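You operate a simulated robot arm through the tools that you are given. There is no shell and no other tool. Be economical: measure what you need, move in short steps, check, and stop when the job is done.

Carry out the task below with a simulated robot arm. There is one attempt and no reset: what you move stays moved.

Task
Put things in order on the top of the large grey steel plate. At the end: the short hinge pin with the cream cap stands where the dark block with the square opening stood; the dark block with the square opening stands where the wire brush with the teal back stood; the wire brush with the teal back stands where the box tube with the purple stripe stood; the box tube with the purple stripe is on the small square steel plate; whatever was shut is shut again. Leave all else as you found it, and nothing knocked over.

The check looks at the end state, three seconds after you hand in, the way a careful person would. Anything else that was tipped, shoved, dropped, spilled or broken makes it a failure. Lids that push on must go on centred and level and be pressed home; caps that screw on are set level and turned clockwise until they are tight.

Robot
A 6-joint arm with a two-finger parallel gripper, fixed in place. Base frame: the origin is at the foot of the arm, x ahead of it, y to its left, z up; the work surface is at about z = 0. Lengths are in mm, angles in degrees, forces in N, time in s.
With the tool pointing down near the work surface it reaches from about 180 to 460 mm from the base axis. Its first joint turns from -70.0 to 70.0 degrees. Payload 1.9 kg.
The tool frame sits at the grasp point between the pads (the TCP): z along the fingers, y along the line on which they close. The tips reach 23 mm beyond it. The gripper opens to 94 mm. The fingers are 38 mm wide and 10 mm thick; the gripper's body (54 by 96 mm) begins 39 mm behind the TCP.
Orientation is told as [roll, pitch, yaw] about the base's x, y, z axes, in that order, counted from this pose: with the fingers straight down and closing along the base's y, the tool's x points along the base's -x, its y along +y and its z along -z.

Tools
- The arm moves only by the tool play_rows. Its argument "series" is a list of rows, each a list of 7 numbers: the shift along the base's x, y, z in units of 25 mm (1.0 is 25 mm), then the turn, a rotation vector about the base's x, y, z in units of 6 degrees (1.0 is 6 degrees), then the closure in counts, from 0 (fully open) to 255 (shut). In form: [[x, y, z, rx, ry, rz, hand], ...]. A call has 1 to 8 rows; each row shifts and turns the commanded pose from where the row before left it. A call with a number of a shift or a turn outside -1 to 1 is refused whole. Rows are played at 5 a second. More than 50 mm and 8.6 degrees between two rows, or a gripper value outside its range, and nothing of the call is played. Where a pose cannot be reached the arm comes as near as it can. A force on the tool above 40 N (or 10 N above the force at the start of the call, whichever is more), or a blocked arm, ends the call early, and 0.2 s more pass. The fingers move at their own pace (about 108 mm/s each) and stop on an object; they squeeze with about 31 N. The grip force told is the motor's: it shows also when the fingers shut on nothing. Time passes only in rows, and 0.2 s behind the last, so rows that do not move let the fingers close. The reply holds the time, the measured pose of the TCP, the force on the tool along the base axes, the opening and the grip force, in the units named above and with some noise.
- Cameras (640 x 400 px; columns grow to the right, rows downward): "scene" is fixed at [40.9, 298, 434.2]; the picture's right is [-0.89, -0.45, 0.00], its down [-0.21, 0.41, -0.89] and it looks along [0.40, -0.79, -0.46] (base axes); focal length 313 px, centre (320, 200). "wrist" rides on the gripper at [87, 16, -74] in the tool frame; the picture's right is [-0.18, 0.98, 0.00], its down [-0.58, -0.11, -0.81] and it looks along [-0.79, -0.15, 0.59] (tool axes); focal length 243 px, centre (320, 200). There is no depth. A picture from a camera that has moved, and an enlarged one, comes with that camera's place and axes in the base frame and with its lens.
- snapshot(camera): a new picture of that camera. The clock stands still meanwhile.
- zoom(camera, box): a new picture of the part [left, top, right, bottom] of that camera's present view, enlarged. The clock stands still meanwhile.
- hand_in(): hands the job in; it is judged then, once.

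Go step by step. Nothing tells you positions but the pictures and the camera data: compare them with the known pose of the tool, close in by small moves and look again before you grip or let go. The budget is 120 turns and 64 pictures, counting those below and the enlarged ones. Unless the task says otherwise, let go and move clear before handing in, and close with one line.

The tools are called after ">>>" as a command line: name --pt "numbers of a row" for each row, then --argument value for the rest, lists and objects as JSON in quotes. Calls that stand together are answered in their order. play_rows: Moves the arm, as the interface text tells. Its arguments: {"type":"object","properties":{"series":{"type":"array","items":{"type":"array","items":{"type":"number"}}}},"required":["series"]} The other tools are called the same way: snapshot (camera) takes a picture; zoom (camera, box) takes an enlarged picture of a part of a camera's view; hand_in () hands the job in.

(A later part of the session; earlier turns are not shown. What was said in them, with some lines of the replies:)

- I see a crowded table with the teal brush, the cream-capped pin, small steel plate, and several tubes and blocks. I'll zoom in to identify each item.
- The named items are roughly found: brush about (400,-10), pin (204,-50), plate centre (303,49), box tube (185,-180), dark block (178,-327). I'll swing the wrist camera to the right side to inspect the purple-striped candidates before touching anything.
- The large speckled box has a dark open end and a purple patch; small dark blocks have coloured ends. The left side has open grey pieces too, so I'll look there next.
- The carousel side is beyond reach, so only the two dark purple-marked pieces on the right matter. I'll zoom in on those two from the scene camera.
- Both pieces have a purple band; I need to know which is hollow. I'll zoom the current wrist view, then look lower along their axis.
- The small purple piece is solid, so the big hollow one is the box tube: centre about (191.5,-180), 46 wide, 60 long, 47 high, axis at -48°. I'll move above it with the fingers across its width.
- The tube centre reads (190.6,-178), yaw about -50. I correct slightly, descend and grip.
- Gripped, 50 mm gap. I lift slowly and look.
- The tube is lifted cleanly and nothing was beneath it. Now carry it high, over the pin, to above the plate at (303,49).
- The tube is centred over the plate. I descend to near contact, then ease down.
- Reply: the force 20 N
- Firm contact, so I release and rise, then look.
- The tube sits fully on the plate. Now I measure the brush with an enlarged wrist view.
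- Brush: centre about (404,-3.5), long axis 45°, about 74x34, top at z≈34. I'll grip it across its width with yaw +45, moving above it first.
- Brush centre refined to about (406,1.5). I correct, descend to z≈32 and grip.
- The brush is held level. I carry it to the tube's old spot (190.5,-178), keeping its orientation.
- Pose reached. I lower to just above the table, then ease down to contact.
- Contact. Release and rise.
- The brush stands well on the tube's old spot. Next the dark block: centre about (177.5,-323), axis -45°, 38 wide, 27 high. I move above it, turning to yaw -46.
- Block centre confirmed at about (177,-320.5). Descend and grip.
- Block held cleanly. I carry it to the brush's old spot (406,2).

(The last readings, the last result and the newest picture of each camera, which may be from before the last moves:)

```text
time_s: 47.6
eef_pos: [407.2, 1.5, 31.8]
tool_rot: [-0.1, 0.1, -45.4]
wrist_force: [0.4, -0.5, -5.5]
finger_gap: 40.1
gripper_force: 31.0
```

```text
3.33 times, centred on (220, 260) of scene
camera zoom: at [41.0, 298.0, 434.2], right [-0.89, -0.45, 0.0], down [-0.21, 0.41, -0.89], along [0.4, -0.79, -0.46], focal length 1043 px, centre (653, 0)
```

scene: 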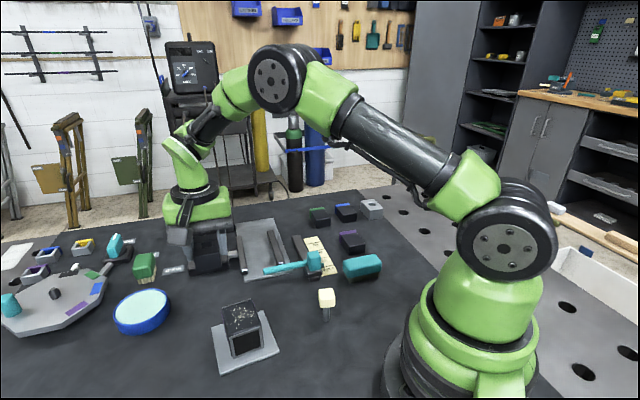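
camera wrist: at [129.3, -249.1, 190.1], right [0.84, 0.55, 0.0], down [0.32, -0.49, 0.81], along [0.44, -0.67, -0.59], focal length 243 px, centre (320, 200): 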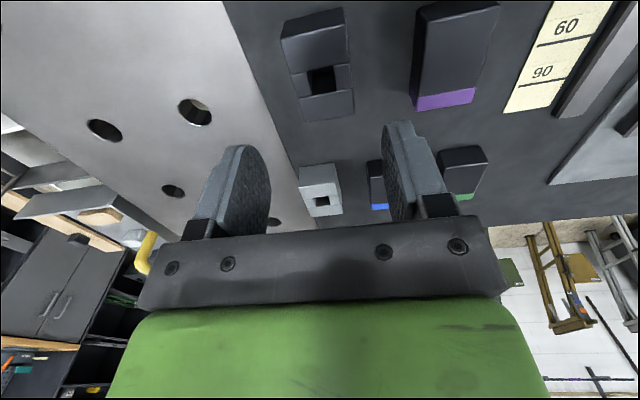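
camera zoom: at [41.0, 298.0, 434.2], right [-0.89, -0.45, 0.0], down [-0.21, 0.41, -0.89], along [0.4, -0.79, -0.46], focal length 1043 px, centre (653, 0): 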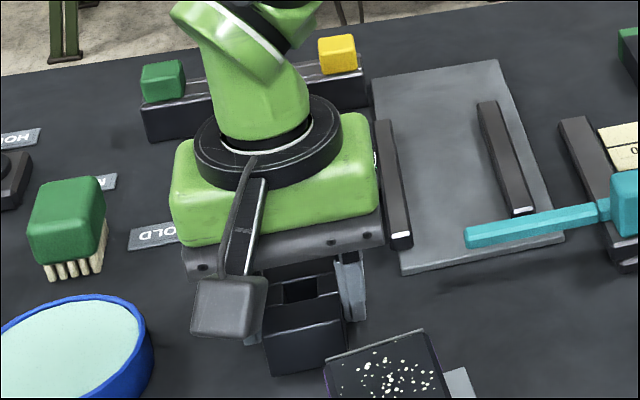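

>>> play_rows --pt "0 0 -0.08 0 0 0 255" --pt "0 0 -0.04 0 0 0 255" --pt "0 0 0 0 0 0 255"

>>> play_rows --pt "0 0 -0.04 0 0 0 255" --pt "0 0 0 0 0 0 255"

```text
time_s: 48.4
eef_pos: [406.3, 2.6, 30.2]
tool_rot: [0.0, 0.0, -45.3]
wrist_force: [-0.5, -0.6, -5.2]
finger_gap: 40.0
gripper_force: 31.4
```

```text
time_s: 49.0
eef_pos: [406.1, 2.6, 28.8]
tool_rot: [0.1, 0.1, -45.4]
wrist_force: [0.0, -0.1, -4.1]
finger_gap: 40.0
gripper_force: 31.1
```

>>> play_rows --pt "0 0 -0.03 0 0 0 255" --pt "0 0 0 0 0 0 255"

>>> play_rows --pt "0 0 -0.02 0 0 0 255" --pt "0 0 0 0 0 0 255"

```text
time_s: 49.6
eef_pos: [408.7, 3.2, 28.6]
tool_rot: [-0.1, 0.0, -45.4]
wrist_force: [-0.5, 0.5, -5.5]
finger_gap: 40.0
gripper_force: 30.9
```

```text
time_s: 50.2
eef_pos: [407.2, 1.8, 27.7]
tool_rot: [0.0, 0.0, -45.4]
wrist_force: [-2.8, -0.6, 2.0]
finger_gap: 40.1
gripper_force: 31.2
```

Contact with the table. Release and rise.

>>> play_rows --pt "0 0 0 0 0 0 110" --pt "0 0 0 0 0 0 85" --pt "0 0 0 0 0 0 85" --pt "0 0 0.6 0 0 0 85" --pt "0 0 0.9 0 0 0 85" --pt "0 0 0.9 0 0 0 85" --pt "0 0 0.9 0 0 0 85" --pt "0 0 0.9 0 0 0 85"

>>> snapshot --camera "scene"

>>> zoom --camera "scene" --box '[300, 275, 356, 335]'

```text
time_s: 52.0
eef_pos: [405.3, 3.4, 133.3]
tool_rot: [0.0, -0.1, -45.3]
wrist_force: [-0.6, 0.6, -0.1]
finger_gap: 62.7
gripper_force: 0.1
```

```text
24 pictures are left
```

scene: 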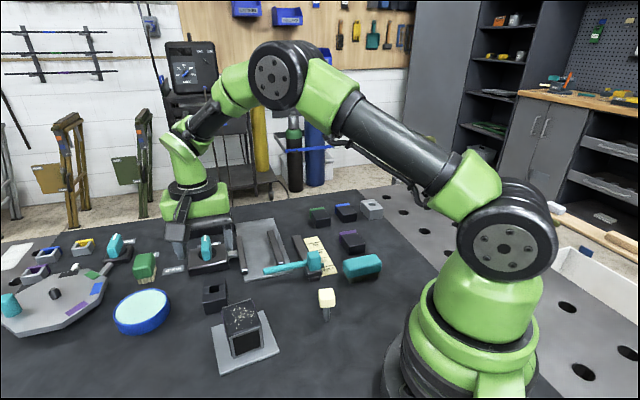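

```text
6.67 times, centred on (328, 305) of scene
camera zoom: at [40.9, 298.0, 434.2], right [-0.89, -0.45, 0.0], down [-0.21, 0.41, -0.89], along [0.4, -0.79, -0.46], focal length 2085 px, centre (267, -500)
```

zoom: 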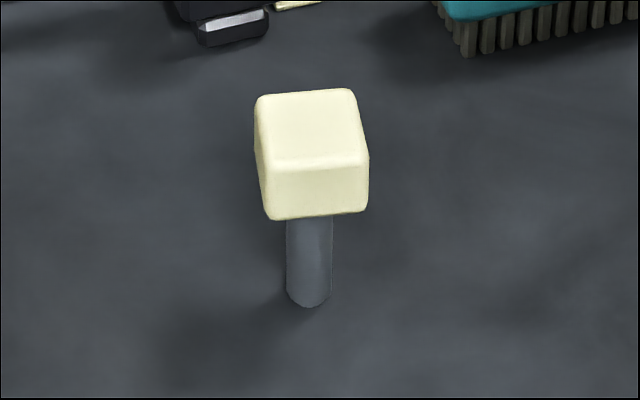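

The block stands where the brush was. Pin: axis about (204.7,-50.3), cap 24 mm square turned 33°, top at z≈59. I move above it with yaw -57.

>>> play_rows --pt "-0.892 -0.238 0 0 0 -0.217 90" --pt "-0.892 -0.238 0 0 0 -0.217 90" --pt "-0.892 -0.238 0 0 0 -0.217 90" --pt "-0.892 -0.238 0 0 0 -0.217 90" --pt "-0.892 -0.238 0 0 0 -0.217 90" --pt "-0.892 -0.238 0 0 0 -0.217 90" --pt "-0.892 -0.238 0 0 0 -0.217 90" --pt "-0.892 -0.238 0 0 0 -0.217 90"

>>> play_rows --pt "-0.892 -0.238 0 0 0 -0.217 90" --pt "0 0 0 0 0 0 90"

>>> zoom --camera "wrist" --box '[240, 0, 400, 140]'

>>> zoom --camera "scene" --box '[240, 190, 400, 340]'

```text
time_s: 53.8
eef_pos: [227.2, -44.9, 133.0]
tool_rot: [0.1, 0.1, -55.9]
wrist_force: [-0.4, -0.5, -0.5]
finger_gap: 60.8
gripper_force: 0.0
```

```text
time_s: 54.4
eef_pos: [204.8, -50.7, 132.6]
tool_rot: [0.1, 0.0, -57.1]
wrist_force: [-0.7, 0.0, -0.6]
finger_gap: 60.9
gripper_force: 0.0
```

```text
2.86 times, centred on (320, 70) of wrist
camera zoom: at [171.5, 29.4, 207.5], right [0.93, 0.38, 0.0], down [0.22, -0.55, 0.81], along [0.31, -0.75, -0.59], focal length 693 px, centre (320, 571)
```

zoom: 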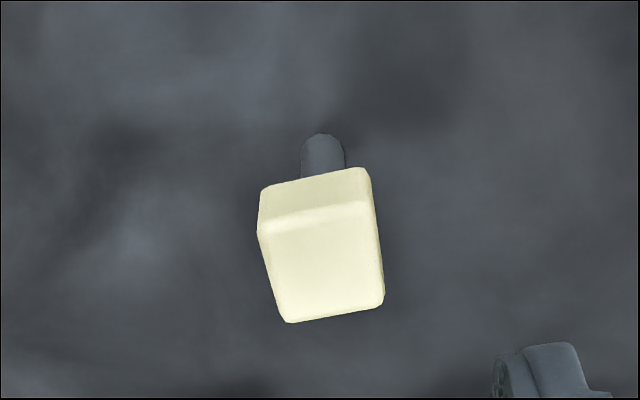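

```text
2.67 times, centred on (320, 265) of scene
camera zoom: at [40.9, 298.0, 434.2], right [-0.89, -0.45, 0.0], down [-0.21, 0.41, -0.89], along [0.4, -0.79, -0.46], focal length 834 px, centre (320, 27)
```

zoom: 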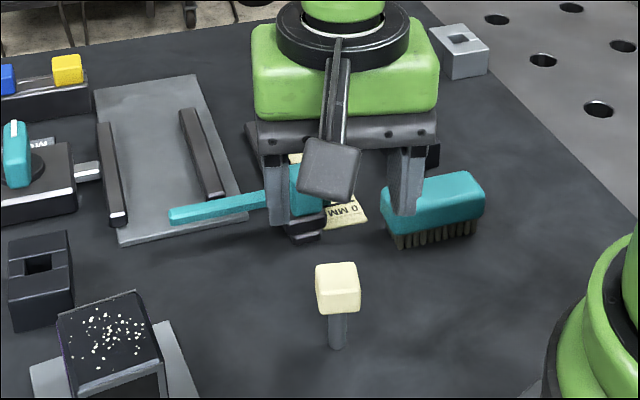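

Both views agree on (205,-50). I descend to z≈46 around the cap and grip.

>>> play_rows --pt "0 0.02 -0.9 0 0 0.1 90" --pt "0 0 -0.9 0 0 0 90" --pt "0 0 -0.9 0 0 0 90" --pt "0 0 -0.76 0 0 0 90" --pt "0 0 0 0 0 0 90"

>>> zoom --camera "scene" --box '[270, 240, 390, 340]'

>>> snapshot --camera "wrist"

```text
time_s: 55.6
eef_pos: [206.4, -51.4, 45.1]
tool_rot: [-0.2, -0.1, -56.7]
wrist_force: [-0.1, -0.3, 0.2]
finger_gap: 60.8
gripper_force: 0.0
```

```text
4.00 times, centred on (330, 290) of scene
camera zoom: at [40.9, 298.0, 434.2], right [-0.89, -0.45, 0.0], down [-0.21, 0.41, -0.89], along [0.4, -0.79, -0.46], focal length 1251 px, centre (280, -160)
```

zoom: 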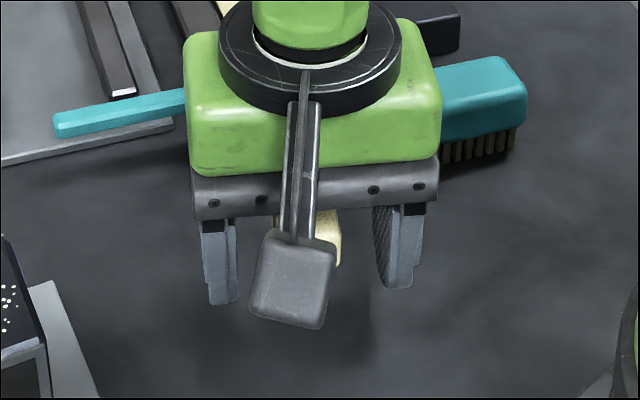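

```text
19 pictures are left
camera wrist: at [171.0, 29.8, 120.4], right [0.92, 0.39, 0.0], down [0.23, -0.54, 0.81], along [0.31, -0.74, -0.59], focal length 243 px, centre (320, 200)
```

wrist: 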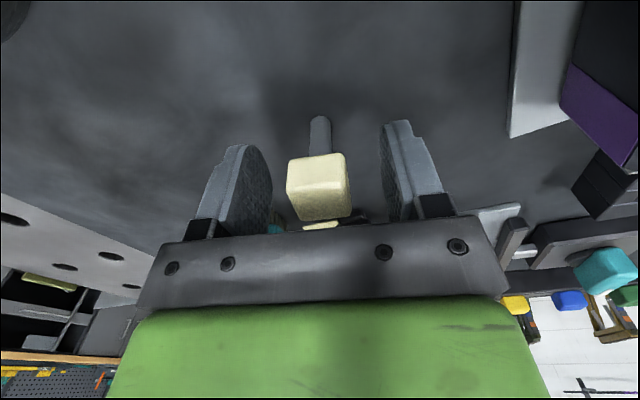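

The cap sits between the pads. I close gently and check.

>>> play_rows --pt "0 0 0 0 0 0 140" --pt "0 0 0 0 0 0 165" --pt "0 0 0 0 0 0 180" --pt "0 0 0 0 0 0 255" --pt "0 0 0 0 0 0 255"

>>> play_rows --pt "0 0 0.3 0 0 0 255" --pt "0 0 0.6 0 0 0 255" --pt "0 0 0.9 0 0 0 255" --pt "0 0 0.9 0 0 0 255" --pt "0 0 0.9 0 0 0 255"

>>> zoom --camera "scene" --box '[270, 210, 390, 310]'

>>> snapshot --camera "wrist"

```text
time_s: 56.8
eef_pos: [206.1, -50.3, 45.9]
tool_rot: [0.0, 0.0, -56.5]
wrist_force: [0.1, -0.7, 0.8]
finger_gap: 25.9
gripper_force: 31.0
```

```text
time_s: 58.0
eef_pos: [206.3, -50.6, 137.3]
tool_rot: [0.1, 0.1, -56.5]
wrist_force: [0.1, 0.1, -2.1]
finger_gap: 25.6
gripper_force: 30.4
```

```text
4.00 times, centred on (330, 260) of scene
camera zoom: at [40.9, 298.0, 434.2], right [-0.89, -0.45, 0.0], down [-0.21, 0.41, -0.89], along [0.4, -0.79, -0.46], focal length 1251 px, centre (280, -40)
```

zoom: 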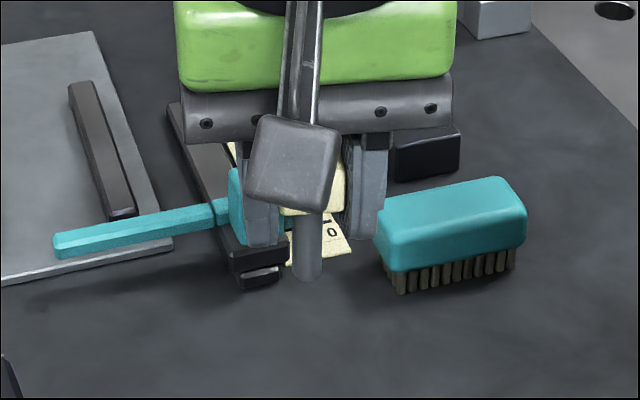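

```text
17 pictures are left
camera wrist: at [171.7, 29.6, 211.6], right [0.92, 0.39, 0.0], down [0.23, -0.54, 0.81], along [0.31, -0.74, -0.59], focal length 243 px, centre (320, 200)
```

wrist: 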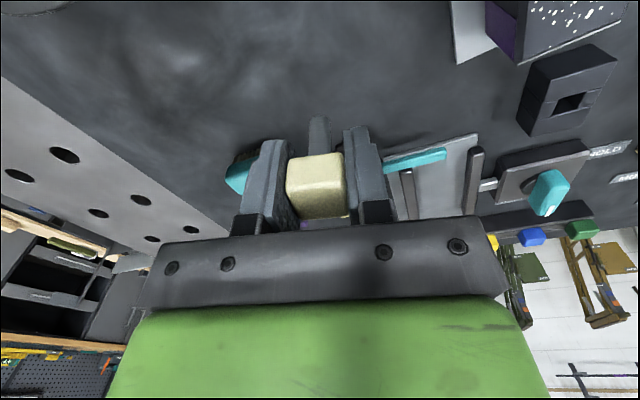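

The pin is held upright. I carry it to the block's old spot (177.3,-320.5).

>>> play_rows --pt "-0.097 -0.9 0 0 0 0 255" --pt "-0.097 -0.9 0 0 0 0 255" --pt "-0.097 -0.9 0 0 0 0 255" --pt "-0.097 -0.9 0 0 0 0 255" --pt "-0.097 -0.9 0 0 0 0 255" --pt "-0.097 -0.9 0 0 0 0 255"

>>> play_rows --pt "-0.097 -0.9 0 0 0 0 255" --pt "-0.097 -0.9 0 0 0 0 255" --pt "-0.097 -0.9 0 0 0 0 255" --pt "-0.097 -0.9 0 0 0 0 255" --pt "-0.097 -0.9 0 0 0 0 255" --pt "-0.097 -0.9 0 0 0 0 255" --pt "0 0 0 0 0 0 255"

>>> zoom --camera "scene" --box '[310, 150, 450, 290]'

```text
time_s: 59.4
eef_pos: [190.6, -186.3, 136.5]
tool_rot: [0.0, 0.0, -56.5]
wrist_force: [-0.1, 0.1, -1.4]
finger_gap: 25.5
gripper_force: 30.7
```

```text
time_s: 61.0
eef_pos: [175.8, -319.8, 136.3]
tool_rot: [0.0, 0.0, -56.5]
wrist_force: [0.5, 0.0, -1.9]
finger_gap: 25.8
gripper_force: 31.1
```

```text
2.86 times, centred on (380, 220) of scene
camera zoom: at [40.9, 298.0, 434.2], right [-0.89, -0.45, 0.0], down [-0.21, 0.41, -0.89], along [0.4, -0.79, -0.46], focal length 894 px, centre (149, 143)
```

zoom: 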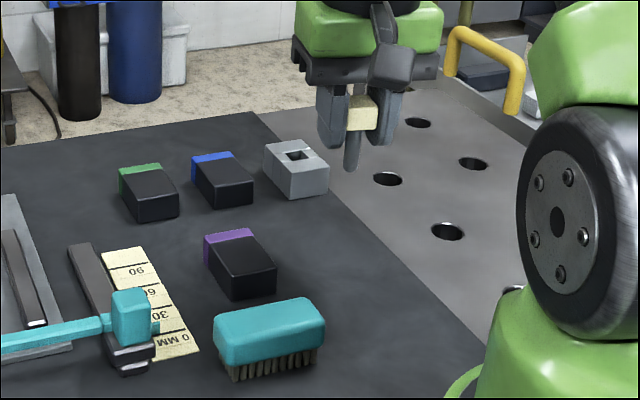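

>>> play_rows --pt "0.04 0 -0.9 0 0 0 255" --pt "0 0 -0.9 0 0 0 255" --pt "0 0 -0.9 0 0 0 255" --pt "0 0 -0.6 0 0 0 255" --pt "0 0 -0.18 0 0 0 255" --pt "0 0 0 0 0 0 255"

>>> zoom --camera "scene" --box '[330, 190, 430, 280]'

```text
time_s: 62.4
eef_pos: [179.0, -321.4, 49.5]
tool_rot: [0.0, 0.1, -56.6]
wrist_force: [-0.2, -0.2, -1.4]
finger_gap: 25.9
gripper_force: 31.3
```

```text
4.44 times, centred on (380, 235) of scene
camera zoom: at [40.9, 298.0, 434.2], right [-0.89, -0.45, 0.0], down [-0.21, 0.41, -0.89], along [0.4, -0.79, -0.46], focal length 1390 px, centre (53, 44)
```

zoom: 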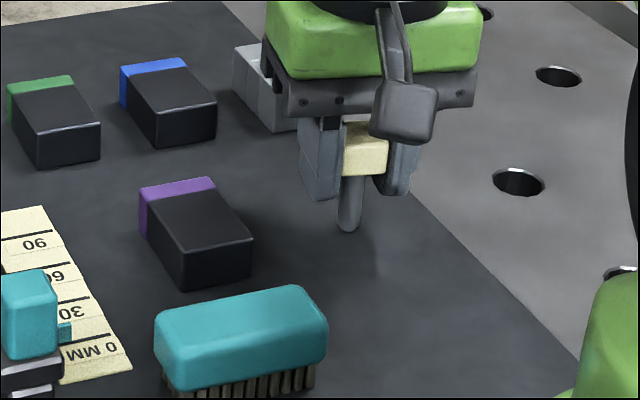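

>>> play_rows --pt "0 0 -0.08 0 0 0 255" --pt "0 0 0 0 0 0 255"

>>> play_rows --pt "0 0 -0.03 0 0 0 255" --pt "0 0 0 0 0 0 255"

>>> play_rows --pt "0 0 -0.02 0 0 0 255" --pt "0 0 0 0 0 0 255"

```text
time_s: 63.0
eef_pos: [178.9, -319.8, 47.3]
tool_rot: [0.0, 0.0, -56.4]
wrist_force: [0.8, 0.7, -2.4]
finger_gap: 25.7
gripper_force: 30.4
```

```text
time_s: 63.6
eef_pos: [178.6, -319.5, 46.7]
tool_rot: [0.0, 0.0, -56.6]
wrist_force: [0.0, 0.0, -1.7]
finger_gap: 25.9
gripper_force: 30.9
```

```text
time_s: 64.2
eef_pos: [177.3, -320.5, 46.3]
tool_rot: [0.0, 0.0, -56.6]
wrist_force: [0.4, -0.2, -2.0]
finger_gap: 25.6
gripper_force: 30.9
```

>>> play_rows --pt "0 0 -0.02 0 0 0 255" --pt "0 0 0 0 0 0 255"

>>> play_rows --pt "0 0 -0.02 0 0 0 255" --pt "0 0 0 0 0 0 255"

```text
time_s: 64.8
eef_pos: [178.5, -320.7, 44.8]
tool_rot: [-0.1, -0.1, -56.6]
wrist_force: [-2.8, 3.5, 10.7]
finger_gap: 25.8
gripper_force: 31.4
```

```text
time_s: 65.4
eef_pos: [177.0, -320.7, 44.4]
tool_rot: [0.0, -0.1, -56.5]
wrist_force: [-1.9, 3.8, 17.9]
finger_gap: 25.6
gripper_force: 30.7
```

Contact. I back off a hair, open slowly, and look before rising.

>>> play_rows --pt "0 0 0.02 0 0 0 255" --pt "0 0 0 0 0 0 255" --pt "0 0 0 0 0 0 175" --pt "0 0 0 0 0 0 150" --pt "0 0 0 0 0 0 120" --pt "0 0 0 0 0 0 100" --pt "0 0 0 0 0 0 100"

>>> zoom --camera "scene" --box '[330, 190, 430, 280]'

```text
time_s: 67.0
eef_pos: [178.4, -319.6, 45.9]
tool_rot: [0.0, 0.0, -56.5]
wrist_force: [0.2, 0.1, 0.2]
finger_gap: 57.3
gripper_force: 0.1
```

```text
4.44 times, centred on (380, 235) of scene
camera zoom: at [40.9, 298.0, 434.2], right [-0.89, -0.45, 0.0], down [-0.21, 0.41, -0.89], along [0.4, -0.79, -0.46], focal length 1390 px, centre (53, 44)
```

zoom: 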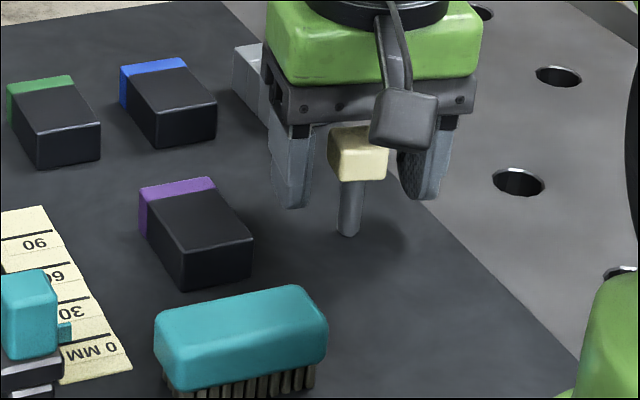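

The pin stands upright. I rise straight up and clear.

>>> play_rows --pt "0 0 0.5 0 0 0 95" --pt "0 0 0.9 0 0 0 95" --pt "0 0 0.9 0 0 0 95" --pt "0 0 0.9 0 0 0 95" --pt "0 0 0.9 0 0 0 95" --pt "0 0 0.9 0 0 0 95"

>>> play_rows --pt "0.3 0.9 0.4 0 0 0.5 95" --pt "0.3 0.9 0.4 0 0 0.5 95" --pt "0.3 0.9 0.4 0 0 0.5 95" --pt "0.3 0.9 0.4 0 0 0.5 95" --pt "0.3 0.9 0 0 0 0.5 95" --pt "0.3 0.9 0 0 0 0.5 95" --pt "0.3 0.9 0 0 0 0.5 95"

>>> snapshot --camera "scene"

>>> zoom --camera "scene" --box '[180, 190, 420, 380]'

```text
time_s: 68.4
eef_pos: [177.5, -320.0, 171.8]
tool_rot: [0.0, 0.0, -56.5]
wrist_force: [-0.3, -0.1, 0.3]
finger_gap: 58.9
gripper_force: 0.0
```

```text
time_s: 70.0
eef_pos: [233.1, -161.6, 211.2]
tool_rot: [0.0, 0.0, -35.5]
wrist_force: [0.1, -0.4, -0.8]
finger_gap: 58.8
gripper_force: 0.2
```

```text
13 pictures are left
```

scene: 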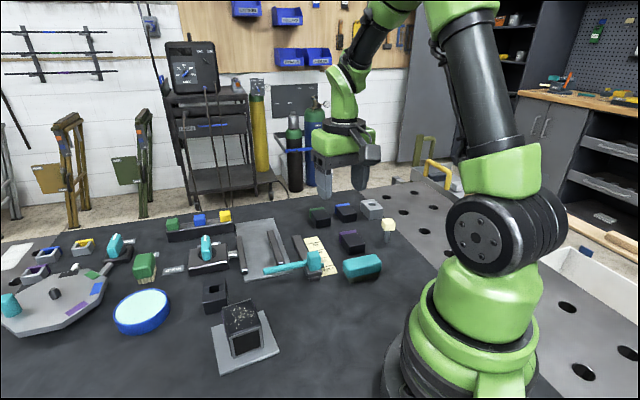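

```text
2.11 times, centred on (300, 285) of scene
camera zoom: at [40.9, 298.0, 434.2], right [-0.89, -0.45, 0.0], down [-0.21, 0.41, -0.89], along [0.4, -0.79, -0.46], focal length 659 px, centre (362, 21)
```

zoom: 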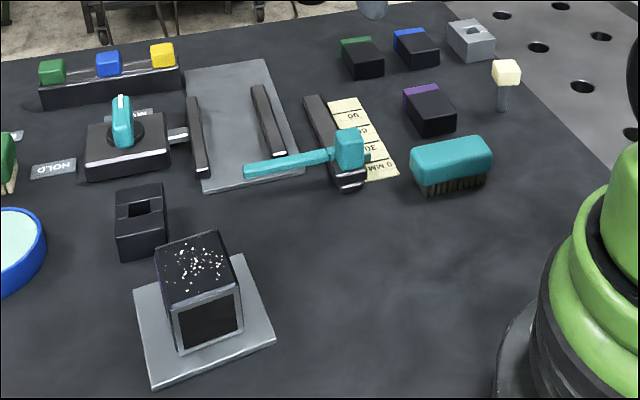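

All four items are in place and upright, and nothing else has moved. I opened nothing, so nothing needs shutting again. The gripper is clear, so I hand in.

>>> hand_in

```text
The job is handed in.
```

The job is handed in: tube on the small plate, brush on the tube's old spot, block on the brush's old spot and pin on the block's old spot, all standing, with the gripper clear; I took the large hollow piece to be the purple-striped box tube.
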